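You operate a simulated robot arm through the tools that you are given. There is no shell and no other tool.

Carry out the task below with a simulated robot arm. There is one attempt and no reset: what you move stays moved.

TASK
Unplug the slim column and draw its plunger right up.
Fine: each stop plug stands in the well of its own colour. Loosen the plunger screw fully.
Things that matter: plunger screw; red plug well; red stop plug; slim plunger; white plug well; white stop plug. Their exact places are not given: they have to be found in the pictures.

It is judged by the outcome, as a careful person would: the job done as asked, and still so three seconds after it is handed in. It fails if anything else is knocked over, pushed out of place, dropped, spilled or broken.

THE ROBOT
A 7-joint arm with a two-finger parallel gripper on a trunk, on a base that moves. Base frame: it is fixed to the floor where the robot stands at the start and does not move with it; the origin is under the middle of the robot, x ahead of it, y to its left, z up. Readings come in mm, rad, newtons and seconds.
With the tool pointing down near the work surface it reaches from about 180 to 700 mm from the robot's upright axis, wherever it stands. Its first joint turns from -2.496 to 2.496 rad. Places, roughly: plunger screw [600, 0, 800]; red plug well [300, 0, 600]; red stop plug (3x3x7 cm) [600, 0, 600]; slim plunger [700, 0, 900]; white plug well [400, 0, 600]; white stop plug (3x3x7 cm) [500, 0, 600]. Payload 3 kg.
Tool frame: the origin (TCP) lies between the finger pads and is the grasp point; the fingertips stand 30 mm ahead of it; z points along the fingers, y is the line along which they close. Largest opening 110 mm; finger width 20, thickness 10; the body of the gripper, 48 by 112 mm, starts 55 mm behind the TCP.
Orientation is told as [roll, pitch, yaw] about the base's x, y, z axes, in that order, counted from this pose: with the fingers straight down and closing along the base's y, the tool's x points along the base's -x, its y along +y and its z along -z.

THE INTERFACE
- The arm moves only by the tool step_arm. Its argument "steps" is a list of rows, each a list of 3 entries, a list of its own where there are three numbers: the shift along the tool's x, y, z in units of 500 mm (1.0 is 500 mm), then the turn, a rotation vector about the tool's x, y, z in units of 180 degrees (1.0 is 180 degrees), then the closure, from 0 (fully open) to 1 (shut). In form: [[[dx, dy, dz], [ax, ay, az], grip], ...]. A call has 1 to 20 rows; each row is the pose to reach, as a shift and turn from the pose commanded when the call began, along the tool's axes at that moment. A call with a number of a shift or a turn outside -1 to 1 is refused whole. Each row takes 0.2 s and may step no farther than 50 mm and 0.15 rad from the row before; otherwise, or with a gripper value out of range, the whole call is refused. Where a pose cannot be reached the arm comes as near as it can. A force on the tool above 40 N (or 10 N above the force at the start of the call, whichever is more), or a blocked arm, ends the call early, and 0.2 s more pass. The fingers move at their own pace (about 153 mm/s each) and stop on an object; they squeeze with about 27 N. The grip force told is the motor's: it shows also when the fingers shut on nothing. Time passes only in rows, and 0.2 s behind the last, so rows that repeat a pose let the fingers close. It gives the time, the measured TCP pose, the force on the tool (base axes), the opening and the grip force at its end, in the units of the frame above (readings bear some noise), with the torque about the TCP (base axes, N m) and any sound that the robot's microphone picked up, and new pictures: "pictures" is both (left out), scene, wrist or none.
- Cameras (640 x 400 px; columns grow to the right, rows downward): "scene" is now at [565.4, -189.1, 1230.7]; the picture's right is [-0.00, -0.71, 0.70], its down [-0.36, 0.66, 0.66] and it looks along [-0.93, -0.25, -0.26] (base axes); focal length 214 px, centre (320, 200). "wrist" rides on the gripper at [72, 17, -103] in the tool frame; the picture's right is [-0.23, 0.97, 0.00], its down [-0.76, -0.18, -0.62] and it looks along [-0.61, -0.14, 0.78] (tool axes); focal length 222 px, centre (320, 200).
- lift_body(by): moves the trunk up (or, below 0, down) by that many mm; the arm and the scene camera ride with it, the base frame stays. It gives what a move gives, with no picture.
- roll_base(legs): drives the robot by 1 to 6 legs, each [ahead, turn to the left] in mm and rad, along the robot's own axes; the way and the turn of a leg run together, so that a leg with both is an arc; at most 1500 mm and 3.142 rad a leg. The arm and the cameras ride along, it lands a little off, and it stops where it bumps. It gives what a move gives, and a new picture of the scene camera.
- head_to(pan, tilt): turns the head with the scene camera to pan (to the left, within 1.396 rad either way) and tilt (down, from -0.506 to 1.204), counted from straight ahead of the robot. It gives what a move gives, and a new picture of the scene camera.
- probe_pixels(camera, pixels): for up to 12 pixels [column, row] of the newest picture of that camera ("zoom" is the newest enlarged one), the place [x, y, z] in the base frame of the surface seen there, good to about 2 mm. It takes no simulated time.
- zoom(camera, box): a new picture of the part [left, top, right, bottom] of that camera's present view, enlarged. It takes no simulated time.
- finish_job(): hands the job in; it is judged then, once.

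Unless the task says otherwise, let go and move clear before handing in.

The tools are called after "Call:" by a JSON object that holds its "name" and its "arguments". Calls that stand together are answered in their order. step_arm: Moves the arm, as the interface text tells. Its arguments: {"type":"object","properties":{"steps":{"type":"array"},"pictures":{"type":"string","enum":["both","scene","wrist","none"]}},"required":["steps"]} The other tools are called the same way: lift_body (by) moves the trunk up or down; roll_base (legs) drives the base; head_to (pan, tilt) turns the head that bears the scene camera; probe_pixels (camera, pixels) gives the place of the surface under pixels of a picture; zoom (camera, box) takes an enlarged picture of a part of a camera's view; finish_job () hands the job in.

At the start:

```text
clock: 0.0
ee_pos: [557.2, -147.1, 1142.7]
orientation: [0.001, 0.001, -0.009]
contact_force: [0.2, -0.3, 0.3]
moment: [0.0, 0.02, 0.02]
width: 110.3
grip_force: 0.1
trunk travel left (down, up): [-425.0, 65.0]
robot x, y, heading: [-2.8, 10.7, 0.003]
head pan, tilt (commanded): [-0.778, 1.201]
```

scene: 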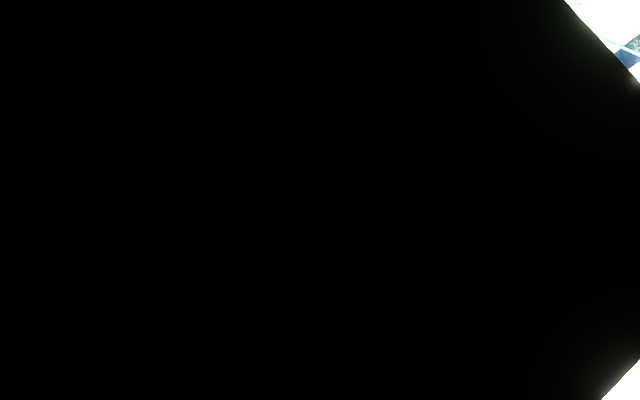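
wrist: 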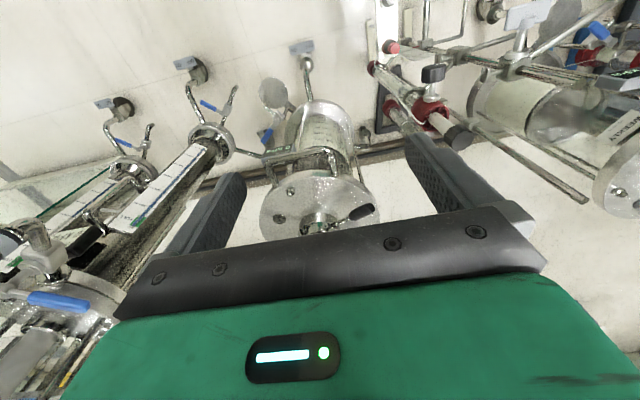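

The scene picture is nearly all black (the camera seems blocked by the arm or facing back), while the wrist picture shows glass columns and a clamp frame. I'll turn the head to look straight ahead first.

Call:
{"name": "head_to", "arguments": {"pan": 0, "tilt": 0.6}}

Call:
{"name": "zoom", "arguments": {"camera": "wrist", "box": [0, 0, 640, 400]}}

```text
clock: 1.1
ee_pos: [556.9, -148.3, 1141.7]
orientation: [-0.002, -0.002, -0.008]
contact_force: [-0.2, 1.0, 0.0]
moment: [0.0, 0.01, -0.03]
width: 110.0
grip_force: 0.1
trunk travel left (down, up): [-425.0, 65.0]
robot x, y, heading: [1.2, 10.5, -0.002]
head pan, tilt (commanded): [0.0, 0.6]
```

scene: 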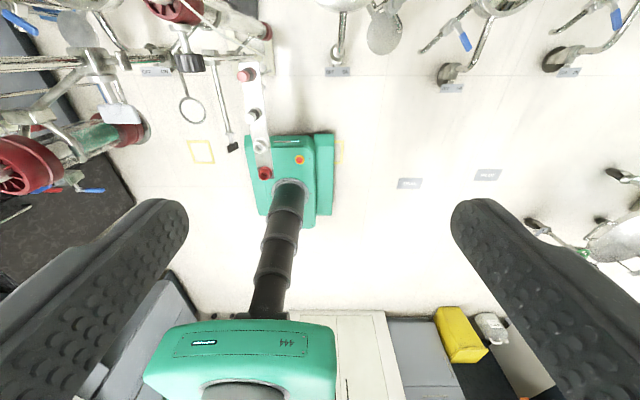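

```text
1.00 times, centred on (320, 200) of wrist (not enlarged: the box is as wide or as high as the picture)
```

zoom: 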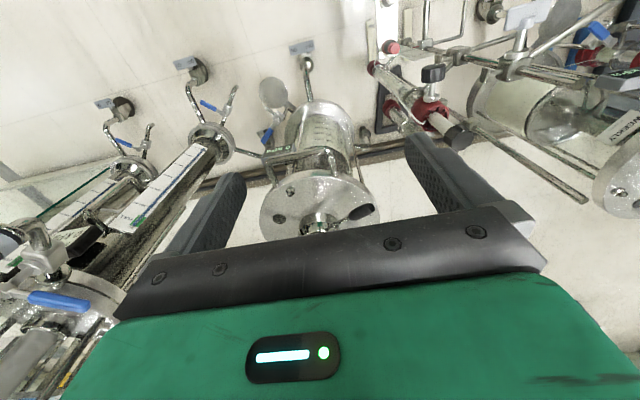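

The new scene picture shows a bench with columns seen from above, with dark finger-like shapes at the lower left and right, so I need to learn how this view maps to places. I'll probe several pixels in both cameras.

Call:
{"name": "probe_pixels", "arguments": {"camera": "scene", "pixels": [[260, 172], [247, 75], [300, 160], [280, 200], [270, 290], [240, 350], [150, 250], [520, 280], [400, 120], [195, 110], [120, 135], [460, 330]]}}

Call:
{"name": "probe_pixels", "arguments": {"camera": "wrist", "pixels": [[391, 47], [388, 18], [432, 74], [430, 110], [455, 137], [320, 220], [330, 130], [170, 190], [230, 200], [470, 190], [520, 100], [620, 190]]}}

Call:
{"name": "zoom", "arguments": {"camera": "scene", "box": [0, 0, 320, 200]}}

Call:
{"name": "zoom", "arguments": {"camera": "scene", "box": [320, 0, 640, 200]}}

Call:
{"name": "zoom", "arguments": {"camera": "wrist", "box": [340, 0, 640, 190]}}

```text
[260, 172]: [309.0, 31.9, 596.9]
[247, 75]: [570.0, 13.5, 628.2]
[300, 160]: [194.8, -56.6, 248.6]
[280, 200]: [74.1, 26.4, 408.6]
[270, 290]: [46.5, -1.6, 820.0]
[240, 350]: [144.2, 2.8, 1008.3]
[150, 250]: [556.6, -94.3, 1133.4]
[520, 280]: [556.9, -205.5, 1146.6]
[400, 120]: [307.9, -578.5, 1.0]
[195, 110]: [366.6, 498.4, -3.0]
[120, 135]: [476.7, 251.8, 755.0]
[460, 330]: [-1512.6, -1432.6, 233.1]
```

```text
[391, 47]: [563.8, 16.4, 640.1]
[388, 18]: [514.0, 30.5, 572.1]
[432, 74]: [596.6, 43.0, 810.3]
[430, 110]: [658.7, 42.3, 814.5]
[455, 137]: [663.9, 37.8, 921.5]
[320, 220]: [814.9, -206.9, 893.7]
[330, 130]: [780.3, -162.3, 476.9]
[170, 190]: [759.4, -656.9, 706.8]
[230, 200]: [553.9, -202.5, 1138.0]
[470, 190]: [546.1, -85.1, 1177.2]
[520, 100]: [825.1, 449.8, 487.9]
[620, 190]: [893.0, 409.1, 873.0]
```

```text
2.00 times, centred on (160, 100) of scene
```

zoom: 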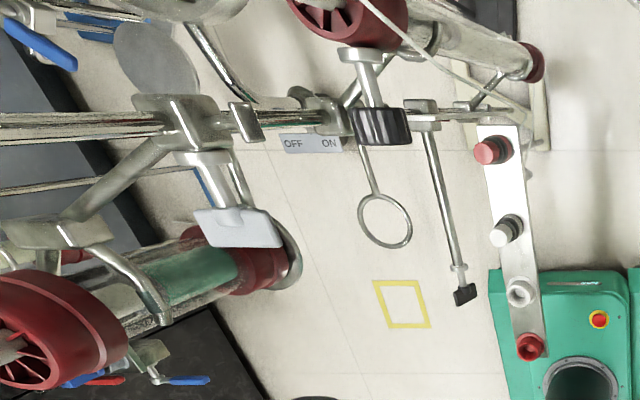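

```text
2.00 times, centred on (480, 100) of scene
```

zoom: 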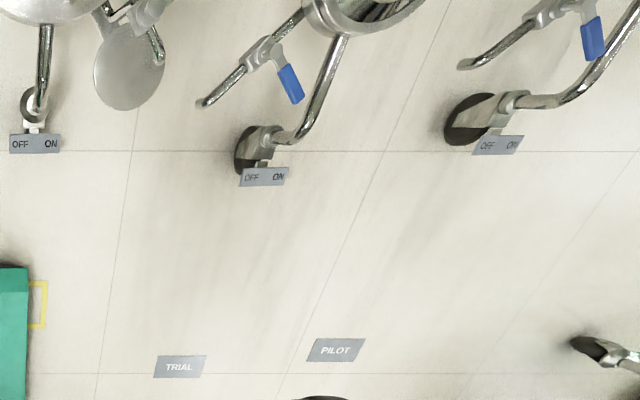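

```text
2.11 times, centred on (490, 95) of wrist
```

zoom: 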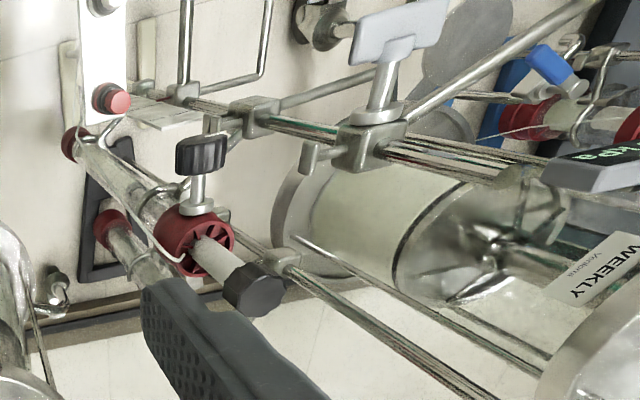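

The probes show the plugs and wells on a metal bar near y≈15–30, z≈600–630, and the slim column with black plunger knob near (664, 38, 921) and side screw near (597, 43, 810). The scene camera looks down from the gripper's position; I'll tilt it up and pan left to see the column better.

Call:
{"name": "head_to", "arguments": {"pan": 0.4, "tilt": 0.1}}

```text
clock: 2.0
ee_pos: [557.3, -148.3, 1142.7]
orientation: [0.002, 0.0, -0.007]
contact_force: [0.5, 0.4, 0.7]
moment: [0.0, -0.01, 0.0]
width: 109.9
grip_force: 0.0
trunk travel left (down, up): [-425.0, 65.0]
robot x, y, heading: [1.9, 10.3, -0.002]
head pan, tilt (commanded): [0.4, 0.099]
```

scene: 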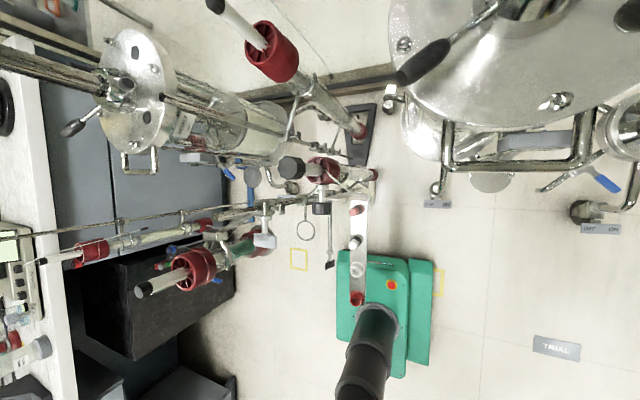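

The scene now shows the slim column at about (320,170) with its black knob at (290,166), and the plug bar at (357, 180–300). I'll zoom in on them.

Call:
{"name": "zoom", "arguments": {"camera": "scene", "box": [250, 130, 410, 230]}}

Call:
{"name": "zoom", "arguments": {"camera": "scene", "box": [300, 180, 428, 320]}}

Call:
{"name": "zoom", "arguments": {"camera": "scene", "box": [0, 0, 320, 200]}}

Call:
{"name": "zoom", "arguments": {"camera": "wrist", "box": [360, 0, 488, 160]}}

```text
4.00 times, centred on (330, 180) of scene
```

zoom: 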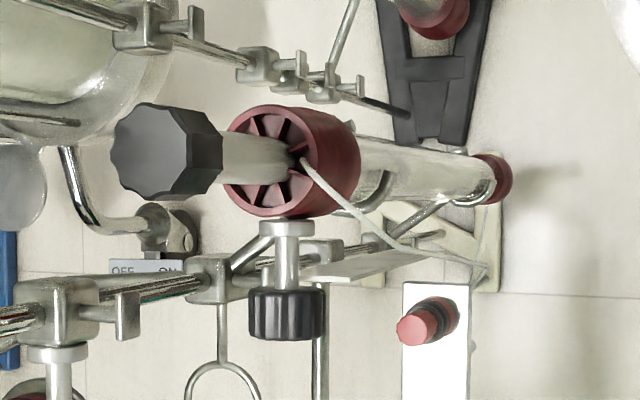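

```text
2.86 times, centred on (364, 250) of scene
```

zoom: 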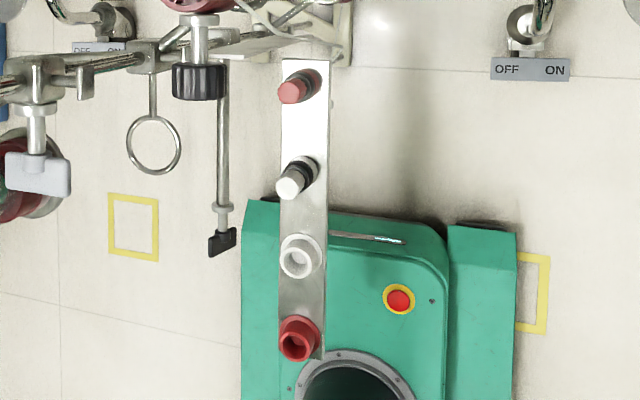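

```text
2.00 times, centred on (160, 100) of scene
```

zoom: 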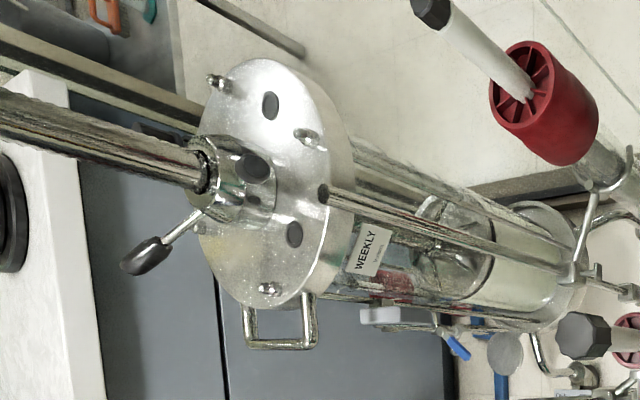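

```text
2.50 times, centred on (424, 80) of wrist
```

zoom: 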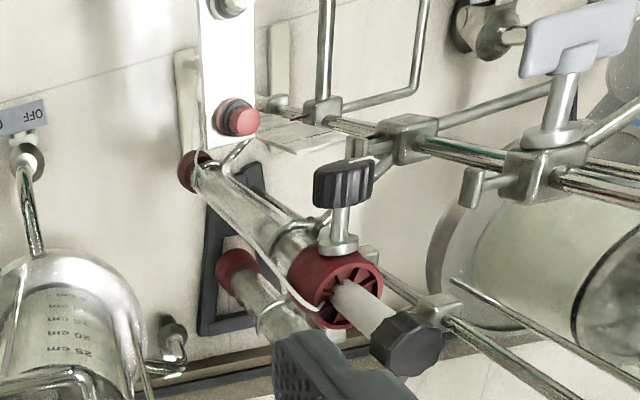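

The bar carries a red plug, white plug, white well ring and red well ring in that order; the screw knob points toward the robot from the column's red cap. I'll probe the details in the zoomed views.

Call:
{"name": "zoom", "arguments": {"camera": "scene", "box": [335, 195, 383, 225]}}

Call:
{"name": "zoom", "arguments": {"camera": "scene", "box": [330, 225, 394, 265]}}

Call:
{"name": "zoom", "arguments": {"camera": "scene", "box": [330, 255, 410, 310]}}

Call:
{"name": "zoom", "arguments": {"camera": "scene", "box": [270, 140, 350, 220]}}

```text
13.33 times, centred on (359, 210) of scene
```

zoom: 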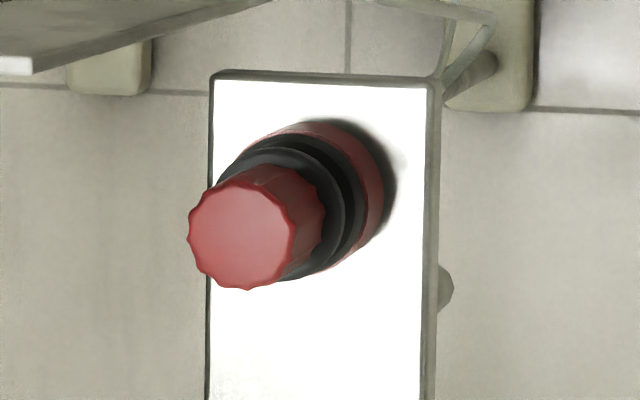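

```text
10.00 times, centred on (362, 245) of scene
```

zoom: 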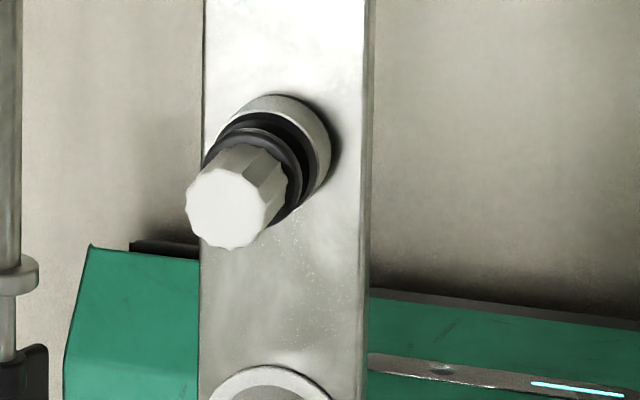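

```text
7.27 times, centred on (370, 282) of scene
```

zoom: 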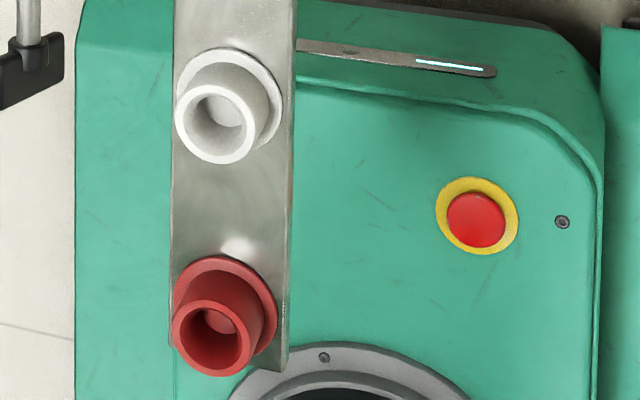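

```text
5.00 times, centred on (310, 180) of scene
```

zoom: 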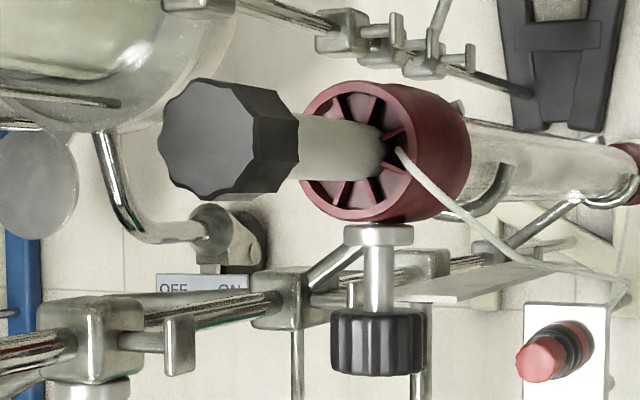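

I'll probe the latest zoom for the knob, cap, and screw details, and the scene picture for the plugs and wells.

Call:
{"name": "probe_pixels", "arguments": {"camera": "zoom", "pixels": [[215, 135], [170, 140], [240, 90], [225, 185], [340, 150], [425, 110], [375, 235], [378, 280], [378, 320], [350, 340], [405, 340], [378, 365]]}}

Call:
{"name": "probe_pixels", "arguments": {"camera": "scene", "pixels": [[353, 212.4], [350, 212.5], [356, 212.5], [353, 215.5], [353, 209.5], [361, 207], [364, 210], [352.5, 245.5], [349.5, 245.5], [355, 245], [352.5, 248.5], [352, 242.8]]}}

Call:
{"name": "probe_pixels", "arguments": {"camera": "scene", "pixels": [[356.5, 269.9], [351.3, 270], [360.3, 270], [356.3, 276], [356.3, 265.3], [355.2, 300.6], [350.5, 301.5], [359.8, 301.5], [355, 305.5], [355.5, 296.3], [359, 287.5], [368, 250]]}}

```text
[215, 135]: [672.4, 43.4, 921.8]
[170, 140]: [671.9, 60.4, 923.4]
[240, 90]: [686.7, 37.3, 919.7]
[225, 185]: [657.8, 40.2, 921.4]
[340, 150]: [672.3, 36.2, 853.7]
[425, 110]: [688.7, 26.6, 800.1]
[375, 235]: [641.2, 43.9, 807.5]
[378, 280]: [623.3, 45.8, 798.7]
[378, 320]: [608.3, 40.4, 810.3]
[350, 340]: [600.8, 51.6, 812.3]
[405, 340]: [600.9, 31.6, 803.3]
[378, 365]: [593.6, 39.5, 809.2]
```

```text
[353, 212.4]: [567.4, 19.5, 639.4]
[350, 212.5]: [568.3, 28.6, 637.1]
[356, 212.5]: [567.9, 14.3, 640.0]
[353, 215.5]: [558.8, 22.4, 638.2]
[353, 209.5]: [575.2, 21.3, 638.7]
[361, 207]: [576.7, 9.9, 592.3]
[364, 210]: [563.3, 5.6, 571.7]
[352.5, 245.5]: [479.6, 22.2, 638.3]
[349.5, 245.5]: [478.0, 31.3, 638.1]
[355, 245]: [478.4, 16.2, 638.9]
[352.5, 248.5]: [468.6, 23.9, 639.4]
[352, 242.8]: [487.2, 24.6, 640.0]
```

```text
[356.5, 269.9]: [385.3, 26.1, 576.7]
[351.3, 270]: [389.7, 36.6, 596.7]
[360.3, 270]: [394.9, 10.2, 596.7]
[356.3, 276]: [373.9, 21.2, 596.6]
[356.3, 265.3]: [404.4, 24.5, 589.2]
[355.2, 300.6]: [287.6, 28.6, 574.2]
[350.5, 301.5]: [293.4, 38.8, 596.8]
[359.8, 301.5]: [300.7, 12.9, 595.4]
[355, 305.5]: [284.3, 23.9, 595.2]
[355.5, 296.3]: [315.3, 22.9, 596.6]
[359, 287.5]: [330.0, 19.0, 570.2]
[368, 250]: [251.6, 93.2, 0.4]
```

Bar top is z≈570, plug tops ≈639 (red at ≈(567,21), white at ≈(479,23)), well rims ≈597 (white ≈(390,24), red ≈(300,25)); the screw axis seems about y≈42, z≈792. I'll probe what surrounds the screw and column so the gripper has clear room.

Call:
{"name": "probe_pixels", "arguments": {"camera": "zoom", "pixels": [[280, 290], [345, 258], [430, 265], [300, 350], [425, 380], [450, 290], [520, 260], [560, 200], [490, 180], [70, 320], [190, 340], [100, 380]]}}

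Call:
{"name": "probe_pixels", "arguments": {"camera": "zoom", "pixels": [[60, 90], [100, 150], [350, 30], [440, 55], [520, 60], [620, 190], [300, 10], [230, 240], [320, 130], [385, 150], [450, 210], [600, 270]]}}

Call:
{"name": "zoom", "arguments": {"camera": "wrist", "box": [400, 50, 480, 150]}}

```text
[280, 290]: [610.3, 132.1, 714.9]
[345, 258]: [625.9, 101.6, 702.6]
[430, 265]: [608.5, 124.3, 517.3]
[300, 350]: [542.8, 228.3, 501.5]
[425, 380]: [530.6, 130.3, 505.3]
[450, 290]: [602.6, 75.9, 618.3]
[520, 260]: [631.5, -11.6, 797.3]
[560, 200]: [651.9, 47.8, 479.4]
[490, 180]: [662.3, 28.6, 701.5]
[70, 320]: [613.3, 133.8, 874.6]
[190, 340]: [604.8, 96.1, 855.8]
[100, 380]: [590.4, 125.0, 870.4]
```

```text
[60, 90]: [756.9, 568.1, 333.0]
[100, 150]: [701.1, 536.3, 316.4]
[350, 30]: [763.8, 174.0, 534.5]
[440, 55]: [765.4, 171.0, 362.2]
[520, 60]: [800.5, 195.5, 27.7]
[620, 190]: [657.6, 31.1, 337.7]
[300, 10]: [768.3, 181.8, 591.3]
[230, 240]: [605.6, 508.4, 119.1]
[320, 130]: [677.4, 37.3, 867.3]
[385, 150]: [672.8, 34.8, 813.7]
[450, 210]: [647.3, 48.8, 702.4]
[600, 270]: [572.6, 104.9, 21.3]
```

```text
4.00 times, centred on (440, 100) of wrist
```

zoom: 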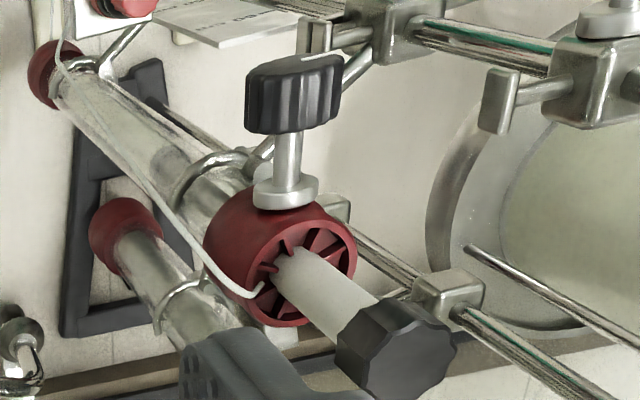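

The nearest hazard to the screw is a clamp bolt tip at (605, 96, 856), about 84 mm off the screw axis, so there's room. Now I'll look at the red plug's profile closely to choose a grip height.

Call:
{"name": "zoom", "arguments": {"camera": "scene", "box": [335, 195, 383, 225]}}

Call:
{"name": "probe_pixels", "arguments": {"camera": "zoom", "pixels": [[240, 232], [195, 240], [290, 240], [265, 175], [318, 215], [300, 255], [330, 220], [350, 220], [365, 215], [378, 205], [300, 280], [285, 150]]}}

Call:
{"name": "probe_pixels", "arguments": {"camera": "scene", "pixels": [[264, 240], [264, 225], [300, 166], [322, 208], [376, 175], [335, 260], [305, 230], [282, 300]]}}

```text
13.33 times, centred on (359, 210) of scene
```

zoom: 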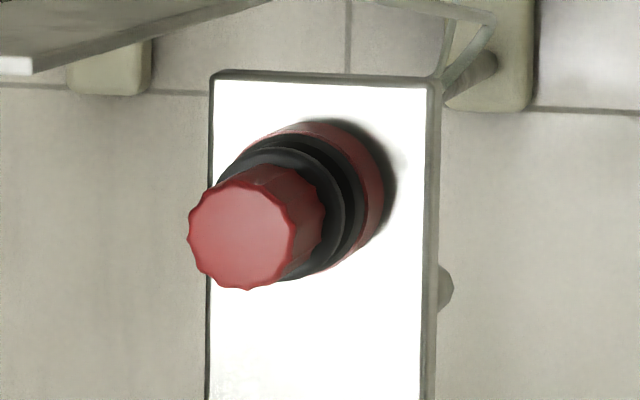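

```text
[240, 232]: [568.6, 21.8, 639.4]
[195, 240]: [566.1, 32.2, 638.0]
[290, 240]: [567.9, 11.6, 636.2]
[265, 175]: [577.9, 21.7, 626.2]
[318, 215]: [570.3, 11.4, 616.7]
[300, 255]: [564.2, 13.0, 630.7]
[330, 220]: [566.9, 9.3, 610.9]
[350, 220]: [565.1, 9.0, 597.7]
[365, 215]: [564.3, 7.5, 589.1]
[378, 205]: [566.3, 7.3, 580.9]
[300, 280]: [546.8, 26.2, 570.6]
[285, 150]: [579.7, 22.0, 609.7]
```

```text
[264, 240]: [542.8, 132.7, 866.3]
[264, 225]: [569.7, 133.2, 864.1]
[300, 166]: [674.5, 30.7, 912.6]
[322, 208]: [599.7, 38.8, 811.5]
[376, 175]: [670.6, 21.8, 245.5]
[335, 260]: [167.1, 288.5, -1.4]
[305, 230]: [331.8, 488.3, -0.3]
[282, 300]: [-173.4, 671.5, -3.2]
```

The plug head is about 21 mm wide from z≈612 to 639 above a wider black collar, so I'll grip the head with fingertips just above the collar. The screw knob face at x≈590 means the gripper must be tilted back toward the robot; first I'll move back, left and down to a clear spot at about (450, -20, 1000).

Call:
{"name": "step_arm", "arguments": {"steps": [[[0.043, 0.051, 0.057], [0, 0, 0], 0], [[0.086, 0.102, 0.114], [0, 0, 0], 0], [[0.128, 0.152, 0.17], [0, 0, 0], 0], [[0.171, 0.203, 0.227], [0, 0, 0], 0], [[0.214, 0.254, 0.284], [0, 0, 0], 0]]}}

```text
clock: 3.2
ee_pos: [449.8, -19.1, 1001.3]
orientation: [0.0, 0.0, -0.005]
contact_force: [0.6, -1.0, 0.9]
moment: [0.05, 0.0, 0.03]
width: 110.1
grip_force: 0.2
trunk travel left (down, up): [-425.0, 65.0]
robot x, y, heading: [-1.4, 9.1, 0.005]
head pan, tilt (commanded): [0.4, 0.099]
```

scene: 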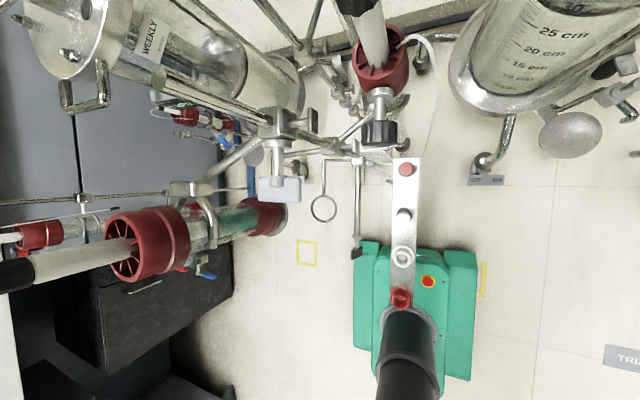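
wrist: 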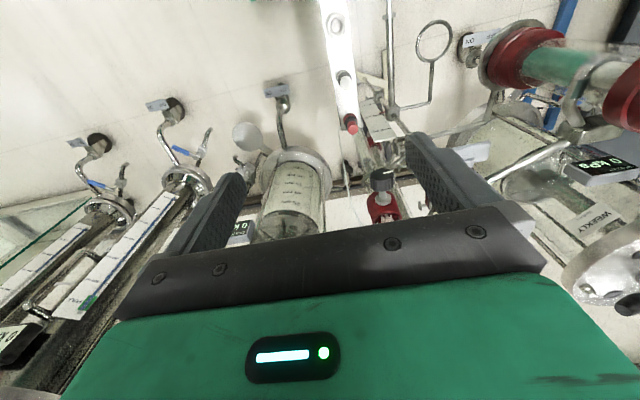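

The scene camera evidently rides on the gripper, and the arm reached (450, -19, 1001) cleanly. Next I'll tilt the tool 25° so the fingers point down and forward, and descend to about (500, 10, 800) for a closer look at the plugs.

Call:
{"name": "step_arm", "arguments": {"steps": [[[-0.02, 0.012, 0.08], [0, -0.028, 0], 0], [[-0.04, 0.023, 0.161], [0, -0.056, 0], 0], [[-0.06, 0.035, 0.241], [0, -0.083, 0], 0], [[-0.08, 0.046, 0.322], [0, -0.111, 0], 0], [[-0.1, 0.058, 0.402], [0, -0.139, 0], 0], [[-0.1, 0.058, 0.402], [0, -0.139, 0], 0]]}}

```text
clock: 4.7
ee_pos: [501.2, 8.0, 799.7]
orientation: [0.0, -0.435, -0.006]
contact_force: [0.9, -1.1, 0.4]
moment: [-0.01, 0.02, 0.03]
width: 109.9
grip_force: 0.0
trunk travel left (down, up): [-425.0, 65.0]
robot x, y, heading: [0.1, 13.1, 0.004]
head pan, tilt (commanded): [0.4, 0.099]
```

scene: 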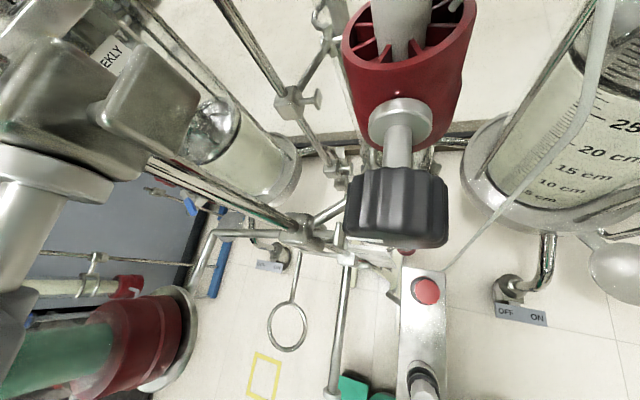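
wrist: 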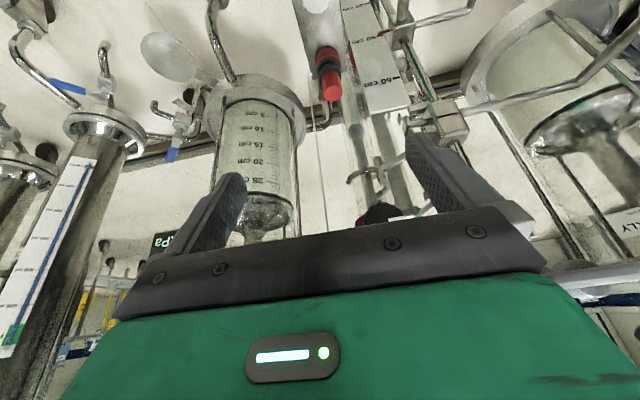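

The knob (scene ≈(397,208)) and the red plug top (≈(426,291)) are well visible now. I'll zoom and probe both for precise centres.

Call:
{"name": "zoom", "arguments": {"camera": "scene", "box": [390, 260, 460, 320]}}

Call:
{"name": "probe_pixels", "arguments": {"camera": "scene", "pixels": [[426, 291], [417, 291], [435, 291], [426, 283], [426, 300], [420, 298], [432, 285], [425, 395], [414, 380], [436, 380]]}}

Call:
{"name": "probe_pixels", "arguments": {"camera": "scene", "pixels": [[397, 205], [360, 205], [435, 205], [397, 180], [397, 240], [400, 150], [385, 150], [415, 150], [400, 120], [375, 120], [430, 120], [440, 205]]}}

Call:
{"name": "zoom", "arguments": {"camera": "scene", "box": [330, 0, 490, 260]}}

Call:
{"name": "zoom", "arguments": {"camera": "wrist", "box": [290, 20, 370, 120]}}

```text
6.67 times, centred on (425, 290) of scene
```

zoom: 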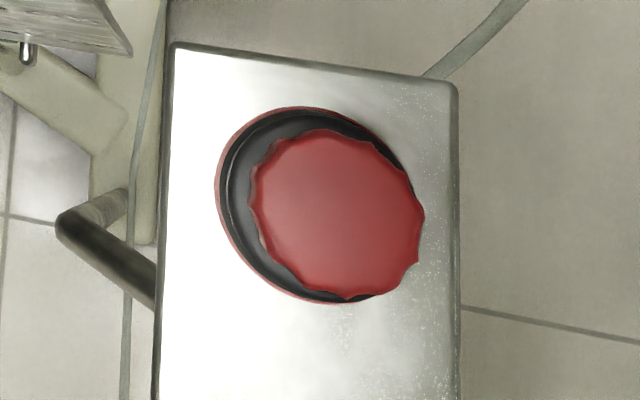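

```text
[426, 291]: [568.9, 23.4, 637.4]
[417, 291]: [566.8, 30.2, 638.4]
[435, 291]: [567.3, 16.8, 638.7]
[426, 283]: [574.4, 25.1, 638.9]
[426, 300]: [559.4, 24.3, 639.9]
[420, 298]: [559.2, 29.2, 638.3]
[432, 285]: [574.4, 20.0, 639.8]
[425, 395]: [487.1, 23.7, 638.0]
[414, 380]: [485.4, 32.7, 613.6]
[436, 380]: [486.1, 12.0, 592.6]
```

```text
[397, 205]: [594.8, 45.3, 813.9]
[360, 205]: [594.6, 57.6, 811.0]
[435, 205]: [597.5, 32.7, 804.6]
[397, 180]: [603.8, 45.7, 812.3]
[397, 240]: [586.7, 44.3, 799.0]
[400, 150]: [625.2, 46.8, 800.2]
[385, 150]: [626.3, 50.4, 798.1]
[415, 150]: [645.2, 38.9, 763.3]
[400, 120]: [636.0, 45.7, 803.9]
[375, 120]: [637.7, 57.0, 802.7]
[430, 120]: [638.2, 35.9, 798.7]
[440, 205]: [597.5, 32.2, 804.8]
```

```text
1.54 times, centred on (410, 130) of scene
```

zoom: 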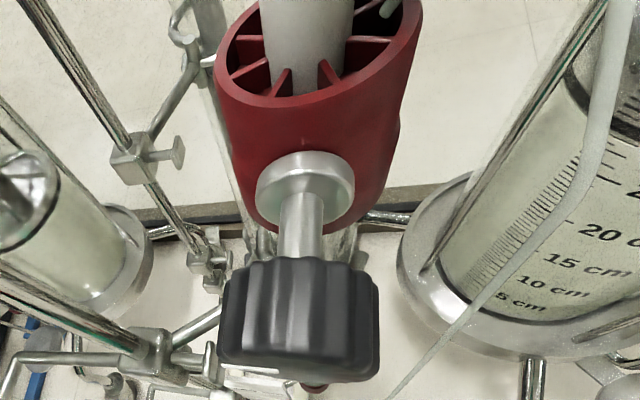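

```text
4.00 times, centred on (330, 70) of wrist
```

zoom: 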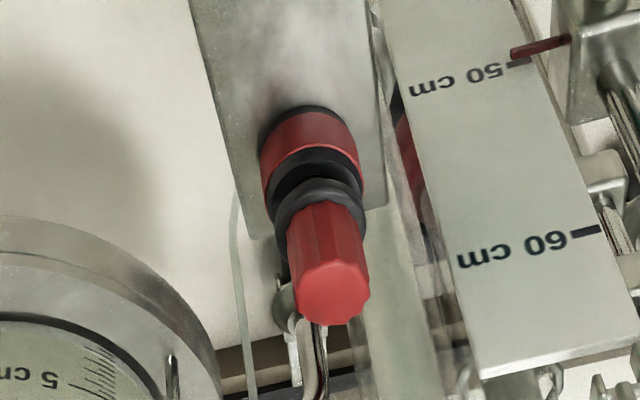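

I'll probe the head edges of the red plug for an accurate centre before gripping.

Call:
{"name": "probe_pixels", "arguments": {"camera": "scene", "pixels": [[416, 290], [416, 291], [439, 293], [438.5, 294], [428.5, 281], [430, 282], [428.5, 303], [426, 302], [427.5, 292], [420, 284], [436, 300], [427.5, 290]]}}

Call:
{"name": "probe_pixels", "arguments": {"camera": "wrist", "pixels": [[332, 90], [324, 90], [338, 90], [332, 95], [332, 80], [331, 75], [330, 68], [329, 60], [329, 52], [322, 62], [341, 62], [322, 48]]}}

```text
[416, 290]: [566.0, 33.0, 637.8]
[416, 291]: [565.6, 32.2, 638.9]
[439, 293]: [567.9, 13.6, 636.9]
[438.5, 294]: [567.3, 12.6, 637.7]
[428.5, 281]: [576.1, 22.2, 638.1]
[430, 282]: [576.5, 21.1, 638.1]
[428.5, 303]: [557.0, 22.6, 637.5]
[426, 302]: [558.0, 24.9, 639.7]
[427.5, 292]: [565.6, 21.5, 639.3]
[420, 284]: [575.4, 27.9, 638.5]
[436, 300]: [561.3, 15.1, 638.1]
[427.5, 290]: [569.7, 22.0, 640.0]
```

```text
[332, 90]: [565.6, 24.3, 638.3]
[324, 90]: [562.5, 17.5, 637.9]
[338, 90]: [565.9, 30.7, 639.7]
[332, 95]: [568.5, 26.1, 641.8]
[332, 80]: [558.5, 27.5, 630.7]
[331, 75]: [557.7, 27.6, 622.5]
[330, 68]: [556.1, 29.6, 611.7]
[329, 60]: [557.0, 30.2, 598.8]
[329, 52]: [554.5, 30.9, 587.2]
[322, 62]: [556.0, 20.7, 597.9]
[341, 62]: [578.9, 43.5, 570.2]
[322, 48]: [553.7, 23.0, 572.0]
```

Red plug centre works out to about (567, 22.5) with top at 639. I'll go to a pre-grasp 70 mm back along the tilted tool axis with fingers half open, then check.

Call:
{"name": "step_arm", "arguments": {"steps": [[[0.008, 0.01, 0.064], [0, 0, 0], 0.5], [[0.016, 0.019, 0.127], [0, 0, 0], 0.5], [[0.025, 0.028, 0.19], [0, 0, 0], 0.5], [[0.025, 0.028, 0.19], [0, 0, 0], 0.5]]}}

```text
clock: 5.4
ee_pos: [524.7, 17.0, 729.7]
orientation: [0.002, -0.447, -0.016]
contact_force: [-18.1, -3.0, 23.8]
moment: [0.87, -3.01, 0.17]
width: 55.1
grip_force: 0.1
trunk travel left (down, up): [-425.0, 65.0]
robot x, y, heading: [-0.7, 11.9, -0.002]
head pan, tilt (commanded): [0.4, 0.099]
stopped in row 3: the force on the tool passed its limit at 138 N (the readings are from after the stop); the commanded pose is now the measured one
```

scene: 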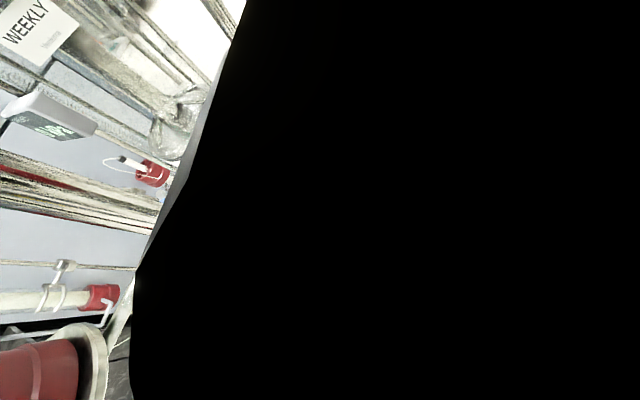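
wrist: 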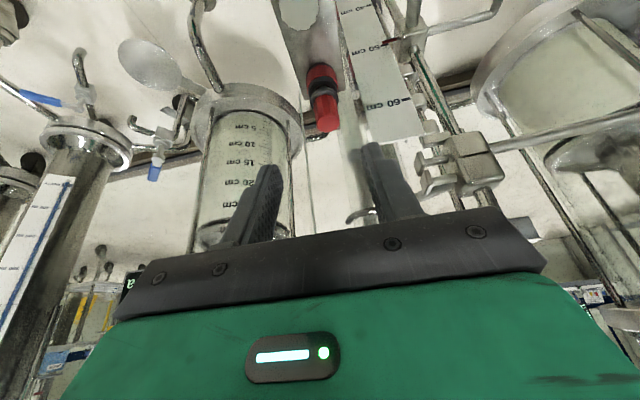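

The arm stopped at 138 N: the force and moment point to the scene-camera head (which protrudes on the tool's front side) touching the screw knob near (595, 42, 804) — the scene picture is black there. I'll back away up and toward the robot, then check that nothing was moved.

Call:
{"name": "step_arm", "arguments": {"steps": [[[0.012, 0, -0.033], [0, 0, 0], 0.5], [[0.03, 0, -0.085], [0, 0, 0], 0.5], [[0.047, 0, -0.133], [0, 0, 0], 0.5], [[0.07, 0, -0.2], [0, 0, 0], 0.5]]}}

```text
clock: 6.4
ee_pos: [452.3, 20.0, 803.9]
orientation: [0.002, -0.444, -0.014]
contact_force: [0.0, 0.8, -0.5]
moment: [-0.01, 0.0, 0.01]
width: 55.1
grip_force: 0.2
trunk travel left (down, up): [-425.0, 65.0]
robot x, y, heading: [-0.8, 15.4, 0.001]
head pan, tilt (commanded): [0.4, 0.099]
```

scene: 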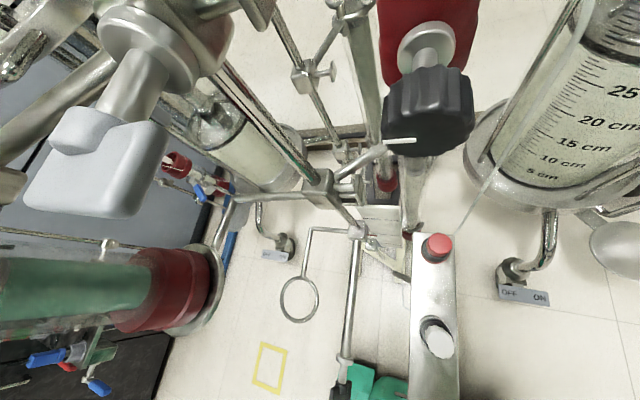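
wrist: 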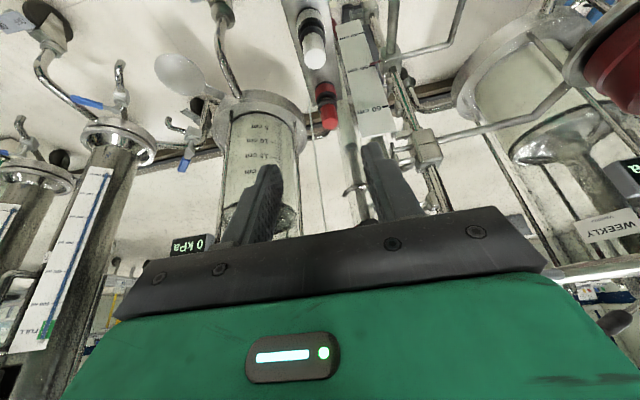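

The arm is clear and the knob is still in place with a white index mark at (400,140). I'll zoom in on the knob and check its position against the earlier reading.

Call:
{"name": "zoom", "arguments": {"camera": "scene", "box": [360, 0, 500, 170]}}

Call:
{"name": "probe_pixels", "arguments": {"camera": "scene", "pixels": [[429, 115], [390, 110], [468, 110], [429, 90], [429, 150], [400, 140], [429, 50], [410, 50], [450, 50], [429, 30], [438, 246], [438, 340]]}}

Call:
{"name": "zoom", "arguments": {"camera": "scene", "box": [400, 220, 480, 270]}}

```text
2.35 times, centred on (430, 85) of scene
```

zoom: 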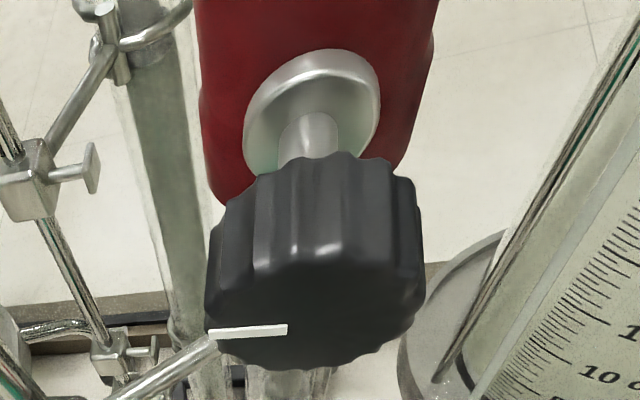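

```text
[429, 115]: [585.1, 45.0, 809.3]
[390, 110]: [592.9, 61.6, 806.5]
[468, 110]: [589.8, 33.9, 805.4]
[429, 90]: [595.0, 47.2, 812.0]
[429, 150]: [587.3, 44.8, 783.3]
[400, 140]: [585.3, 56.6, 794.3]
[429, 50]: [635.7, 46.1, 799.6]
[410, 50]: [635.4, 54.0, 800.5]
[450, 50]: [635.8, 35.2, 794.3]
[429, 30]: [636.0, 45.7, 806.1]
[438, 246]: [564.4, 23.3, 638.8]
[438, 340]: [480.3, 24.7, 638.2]
```

```text
8.00 times, centred on (440, 245) of scene
```

zoom: 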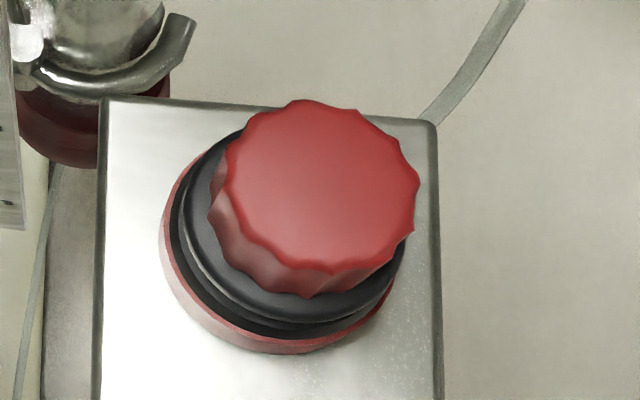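

The knob's face is still at x≈586, axis about (y 45, z 794), so nothing has shifted. I'll fold the head back against the gripper to gain clearance, and probe how near the grey clamp handle comes.

Call:
{"name": "probe_pixels", "arguments": {"camera": "scene", "pixels": [[165, 150], [130, 200], [40, 190], [235, 20], [160, 100], [380, 235], [400, 260]]}}

Call:
{"name": "head_to", "arguments": {"pan": 0, "tilt": 1.2}}

```text
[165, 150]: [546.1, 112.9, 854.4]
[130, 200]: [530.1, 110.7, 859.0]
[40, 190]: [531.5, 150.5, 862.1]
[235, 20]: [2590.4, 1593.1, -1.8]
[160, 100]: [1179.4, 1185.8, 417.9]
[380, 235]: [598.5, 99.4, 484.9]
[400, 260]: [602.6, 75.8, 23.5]
```

```text
clock: 7.7
ee_pos: [451.5, 18.8, 804.4]
orientation: [0.002, -0.442, -0.013]
contact_force: [-0.6, 0.6, -0.7]
moment: [0.01, -0.01, -0.01]
width: 54.7
grip_force: 0.0
trunk travel left (down, up): [-425.0, 65.0]
robot x, y, heading: [-0.1, 9.2, -0.0]
head pan, tilt (commanded): [0.0, 1.201]
```

scene: 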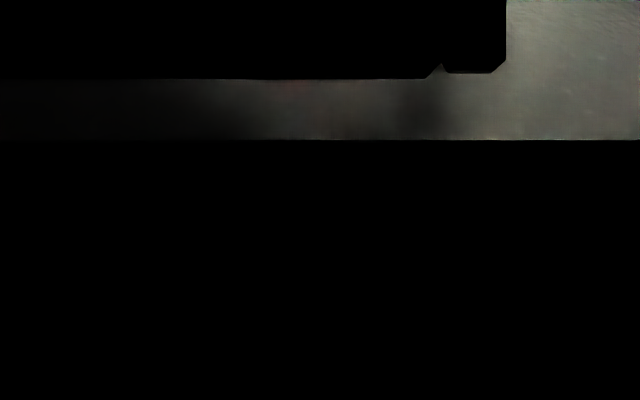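

The handle's nearest edge is y≈111, clear of the gripper's path, and the head is folded. Now I'll tilt to 45° and go to the pre-grasp point 80 mm back from the red plug, with fingers half open.

Call:
{"name": "step_arm", "arguments": {"steps": [[[0.003, 0.002, 0.056], [0, -0.027, 0], 0.5], [[0.006, 0.003, 0.113], [0, -0.055, 0], 0.5], [[0.009, 0.005, 0.17], [0, -0.082, 0], 0.5], [[0.0124, 0.0066, 0.2266], [0, -0.1087, 0], 0.5], [[0.0124, 0.0066, 0.2266], [0, -0.1087, 0], 0.5]]}}

```text
clock: 8.9
ee_pos: [495.1, 22.5, 699.1]
orientation: [0.002, -0.786, -0.016]
contact_force: [0.4, 0.5, 0.4]
moment: [-0.02, 0.01, -0.01]
width: 54.9
grip_force: 0.1
trunk travel left (down, up): [-425.0, 65.0]
robot x, y, heading: [-2.4, 11.6, 0.001]
head pan, tilt (commanded): [0.0, 1.201]
```

scene: 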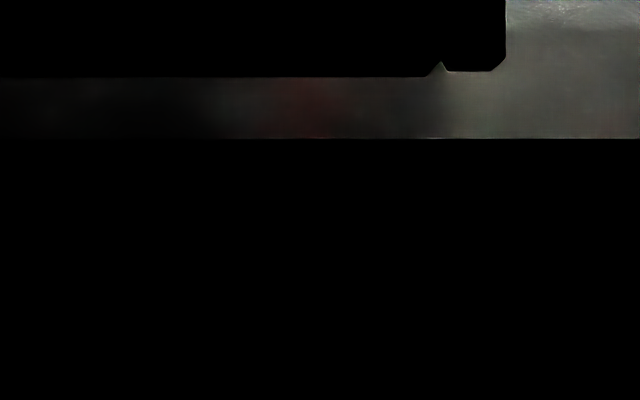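
wrist: 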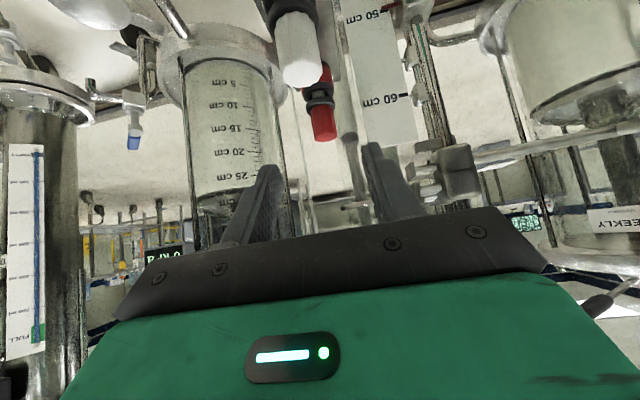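

The TCP is at (495, 22.5, 699) with 45° tilt and the red plug (wrist ≈(322,120)) lies between the fingers. I'll advance 80 mm along the tool axis, correcting the small yaw, and look before closing.

Call:
{"name": "step_arm", "arguments": {"steps": [[[0, 0.001, 0.04], [-0.0018, 0, -0.0018], 0.5], [[0, 0.002, 0.08], [-0.0036, 0, -0.0036], 0.5], [[0, 0.0022, 0.12], [-0.0036, 0, -0.0036], 0.5], [[0, 0.0022, 0.16], [-0.0036, 0, -0.0036], 0.5], [[0, 0.0022, 0.16], [-0.0036, 0, -0.0036], 0.5]], "pictures": "wrist"}}

```text
clock: 10.1
ee_pos: [550.3, 22.5, 642.3]
orientation: [-0.001, -0.783, 0.0]
contact_force: [-0.2, -0.4, 1.0]
moment: [-0.03, -0.02, 0.0]
width: 55.0
grip_force: 0.1
trunk travel left (down, up): [-425.0, 65.0]
robot x, y, heading: [0.5, 9.1, 0.001]
head pan, tilt (commanded): [0.0, 1.201]
```

wrist: 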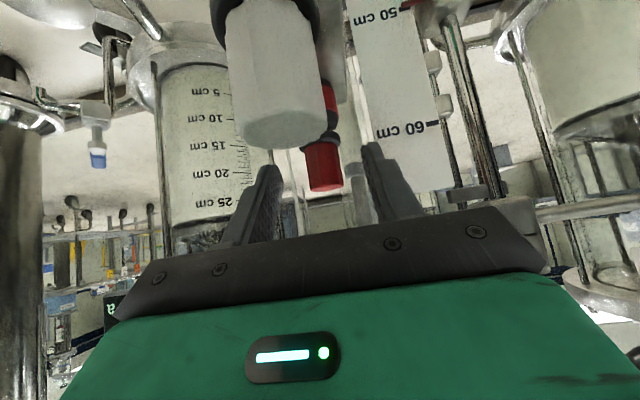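

The red plug now appears between the fingertips (wrist ≈(323,165)). I'll zoom in to confirm the plug head sits within the pads.

Call:
{"name": "zoom", "arguments": {"camera": "wrist", "box": [230, 60, 430, 250]}}

Call:
{"name": "probe_pixels", "arguments": {"camera": "wrist", "pixels": [[323, 185], [310, 187], [338, 187], [323, 165], [323, 148], [323, 130], [270, 170], [262, 200], [372, 150], [385, 180]]}}

```text
2.11 times, centred on (330, 155) of wrist
```

zoom: 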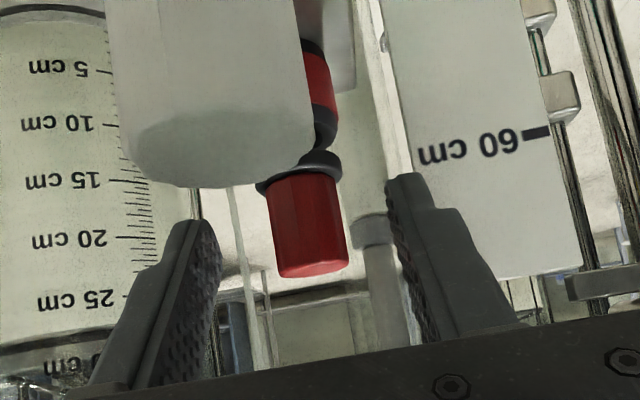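

```text
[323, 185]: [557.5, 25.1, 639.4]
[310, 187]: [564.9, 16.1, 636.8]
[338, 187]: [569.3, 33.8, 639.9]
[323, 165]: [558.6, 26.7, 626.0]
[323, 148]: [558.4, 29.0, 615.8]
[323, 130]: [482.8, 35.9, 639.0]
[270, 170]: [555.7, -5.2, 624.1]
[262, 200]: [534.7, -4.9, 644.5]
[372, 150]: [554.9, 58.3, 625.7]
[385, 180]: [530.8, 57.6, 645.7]
```

The head is squarely between the pads with fingertips above the black flange. I'll close the gripper on it.

Call:
{"name": "step_arm", "arguments": {"steps": [[[0, 0.001, 0], [0, 0, 0], 0.75], [[0, 0.001, 0], [0, 0, 0], 1], [[0, 0.001, 0], [0, 0, 0], 1], [[0, 0.001, 0], [0, 0, 0], 1]], "pictures": "wrist"}}

```text
clock: 11.1
ee_pos: [552.6, 23.5, 642.0]
orientation: [0.001, -0.784, 0.003]
contact_force: [-0.3, 4.4, -1.7]
moment: [0.56, 0.02, 0.2]
width: 19.1
grip_force: 26.9
trunk travel left (down, up): [-425.0, 65.0]
robot x, y, heading: [1.0, 9.5, 0.001]
head pan, tilt (commanded): [0.0, 1.201]
```

wrist: 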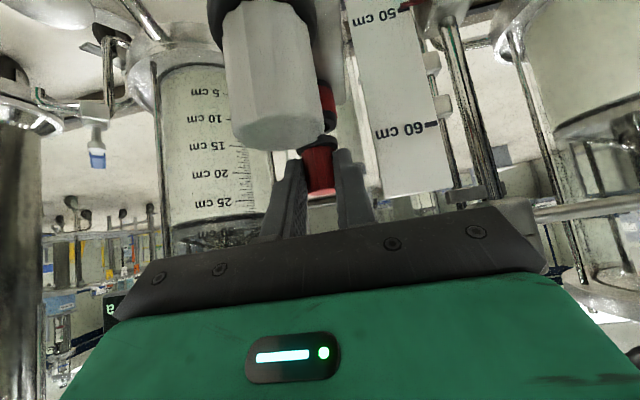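

The fingers hold the plug at 19 mm opening. I'll draw it straight up in small steps, watching the force.

Call:
{"name": "step_arm", "arguments": {"steps": [[[-0.007, 0, -0.007], [0, 0, 0], 1], [[-0.014, 0, -0.014], [0, 0, 0], 1], [[-0.021, 0, -0.021], [0, 0, 0], 1], [[-0.028, 0, -0.028], [0, 0, 0], 1], [[-0.042, 0, -0.042], [0, 0, 0], 1], [[-0.057, 0, -0.057], [0, 0, 0], 1], [[-0.071, 0, -0.071], [0, 0, 0], 1]], "pictures": "wrist"}}

```text
clock: 12.7
ee_pos: [551.7, 21.3, 691.8]
orientation: [0.002, -0.783, -0.001]
contact_force: [0.1, -0.6, 0.5]
moment: [-0.01, 0.0, 0.0]
width: 20.9
grip_force: 0.5
trunk travel left (down, up): [-425.0, 65.0]
robot x, y, heading: [1.1, 8.9, -0.006]
head pan, tilt (commanded): [0.0, 1.201]
```

wrist: 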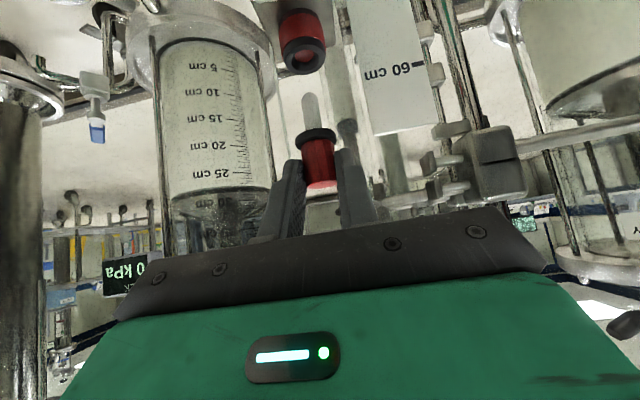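

The plug has come out of its socket (stem visible at wrist (310,110)), but the grip force reads only 0.5 N at 20.9 mm opening. I'll zoom in before moving further.

Call:
{"name": "zoom", "arguments": {"camera": "wrist", "box": [250, 70, 390, 220]}}

Call:
{"name": "probe_pixels", "arguments": {"camera": "wrist", "pixels": [[320, 165], [318, 145], [318, 185], [310, 110], [308, 98], [320, 188], [308, 188], [332, 186], [295, 190], [345, 175], [303, 60], [305, 30]]}}

```text
2.67 times, centred on (320, 145) of wrist
```

zoom: 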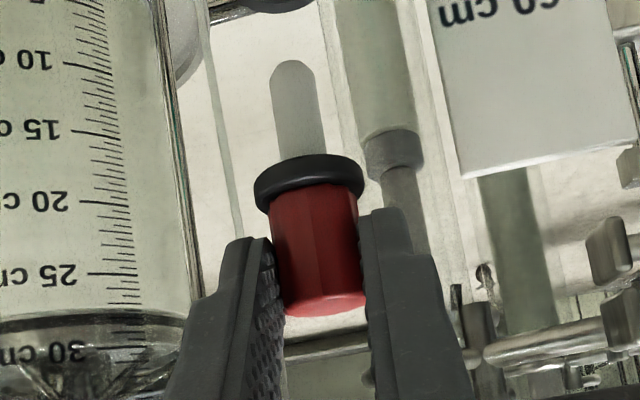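

```text
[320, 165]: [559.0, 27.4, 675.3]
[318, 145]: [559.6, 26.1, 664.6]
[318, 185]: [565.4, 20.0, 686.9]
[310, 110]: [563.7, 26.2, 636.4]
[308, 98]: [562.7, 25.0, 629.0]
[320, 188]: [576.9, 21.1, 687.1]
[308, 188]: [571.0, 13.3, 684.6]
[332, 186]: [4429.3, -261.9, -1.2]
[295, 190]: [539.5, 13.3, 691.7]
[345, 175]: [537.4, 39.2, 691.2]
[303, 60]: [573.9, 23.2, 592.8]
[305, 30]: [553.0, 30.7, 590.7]
```

The plug is still between the pads with its top at z≈687. I'll hold still briefly to read the grip again.

Call:
{"name": "step_arm", "arguments": {"steps": [[[0, 0, 0], [0, 0, 0], 1]], "pictures": "wrist"}}

Call:
{"name": "zoom", "arguments": {"camera": "wrist", "box": [250, 70, 390, 220]}}

```text
clock: 13.1
ee_pos: [551.6, 22.2, 692.0]
orientation: [0.001, -0.783, 0.0]
contact_force: [0.6, -0.1, -1.0]
moment: [0.02, 0.0, 0.01]
width: 0.1
grip_force: 26.7
trunk travel left (down, up): [-425.0, 65.0]
robot x, y, heading: [-3.0, 12.3, -0.005]
head pan, tilt (commanded): [0.0, 1.201]
```

wrist: 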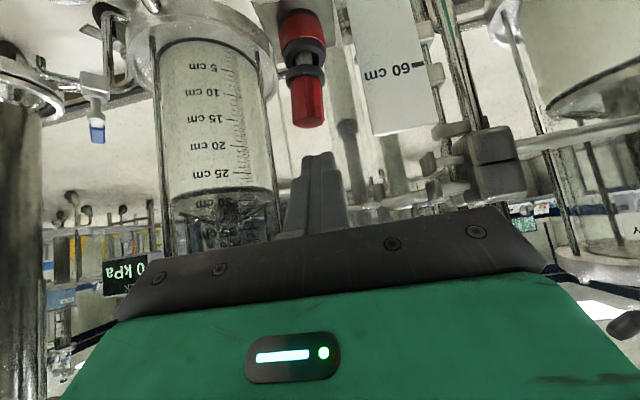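

```text
2.67 times, centred on (320, 145) of wrist
```

zoom: 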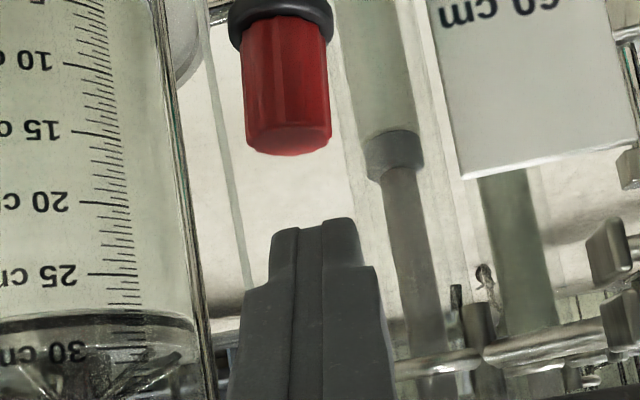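

The grip was lost for a moment and the plug dropped back; it appears to stand in its socket again. I'll check its height and uprightness by probing.

Call:
{"name": "zoom", "arguments": {"camera": "wrist", "box": [260, 0, 356, 140]}}

Call:
{"name": "probe_pixels", "arguments": {"camera": "wrist", "pixels": [[308, 122], [297, 122], [320, 122], [308, 127], [307, 100], [305, 85], [304, 72], [303, 62], [302, 52], [301, 35], [293, 40], [322, 35]]}}

```text
2.86 times, centred on (308, 70) of wrist
```

zoom: 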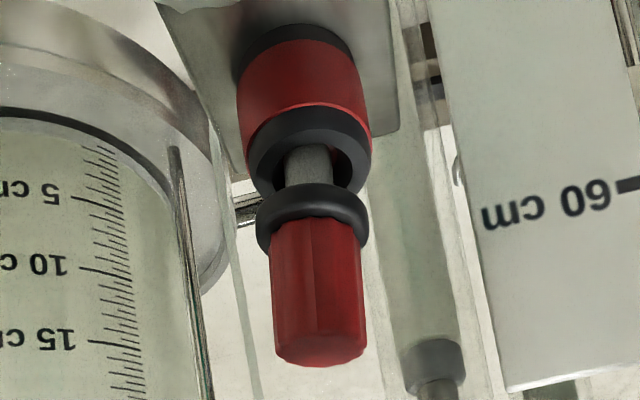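

```text
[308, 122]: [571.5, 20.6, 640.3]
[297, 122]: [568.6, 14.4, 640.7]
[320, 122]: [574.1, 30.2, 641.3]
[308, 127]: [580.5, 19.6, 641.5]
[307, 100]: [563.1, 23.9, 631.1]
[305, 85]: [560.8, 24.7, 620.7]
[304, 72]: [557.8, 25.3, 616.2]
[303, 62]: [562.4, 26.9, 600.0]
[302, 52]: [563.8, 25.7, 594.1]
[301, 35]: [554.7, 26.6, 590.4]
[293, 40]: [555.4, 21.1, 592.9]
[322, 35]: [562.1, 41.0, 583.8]
```

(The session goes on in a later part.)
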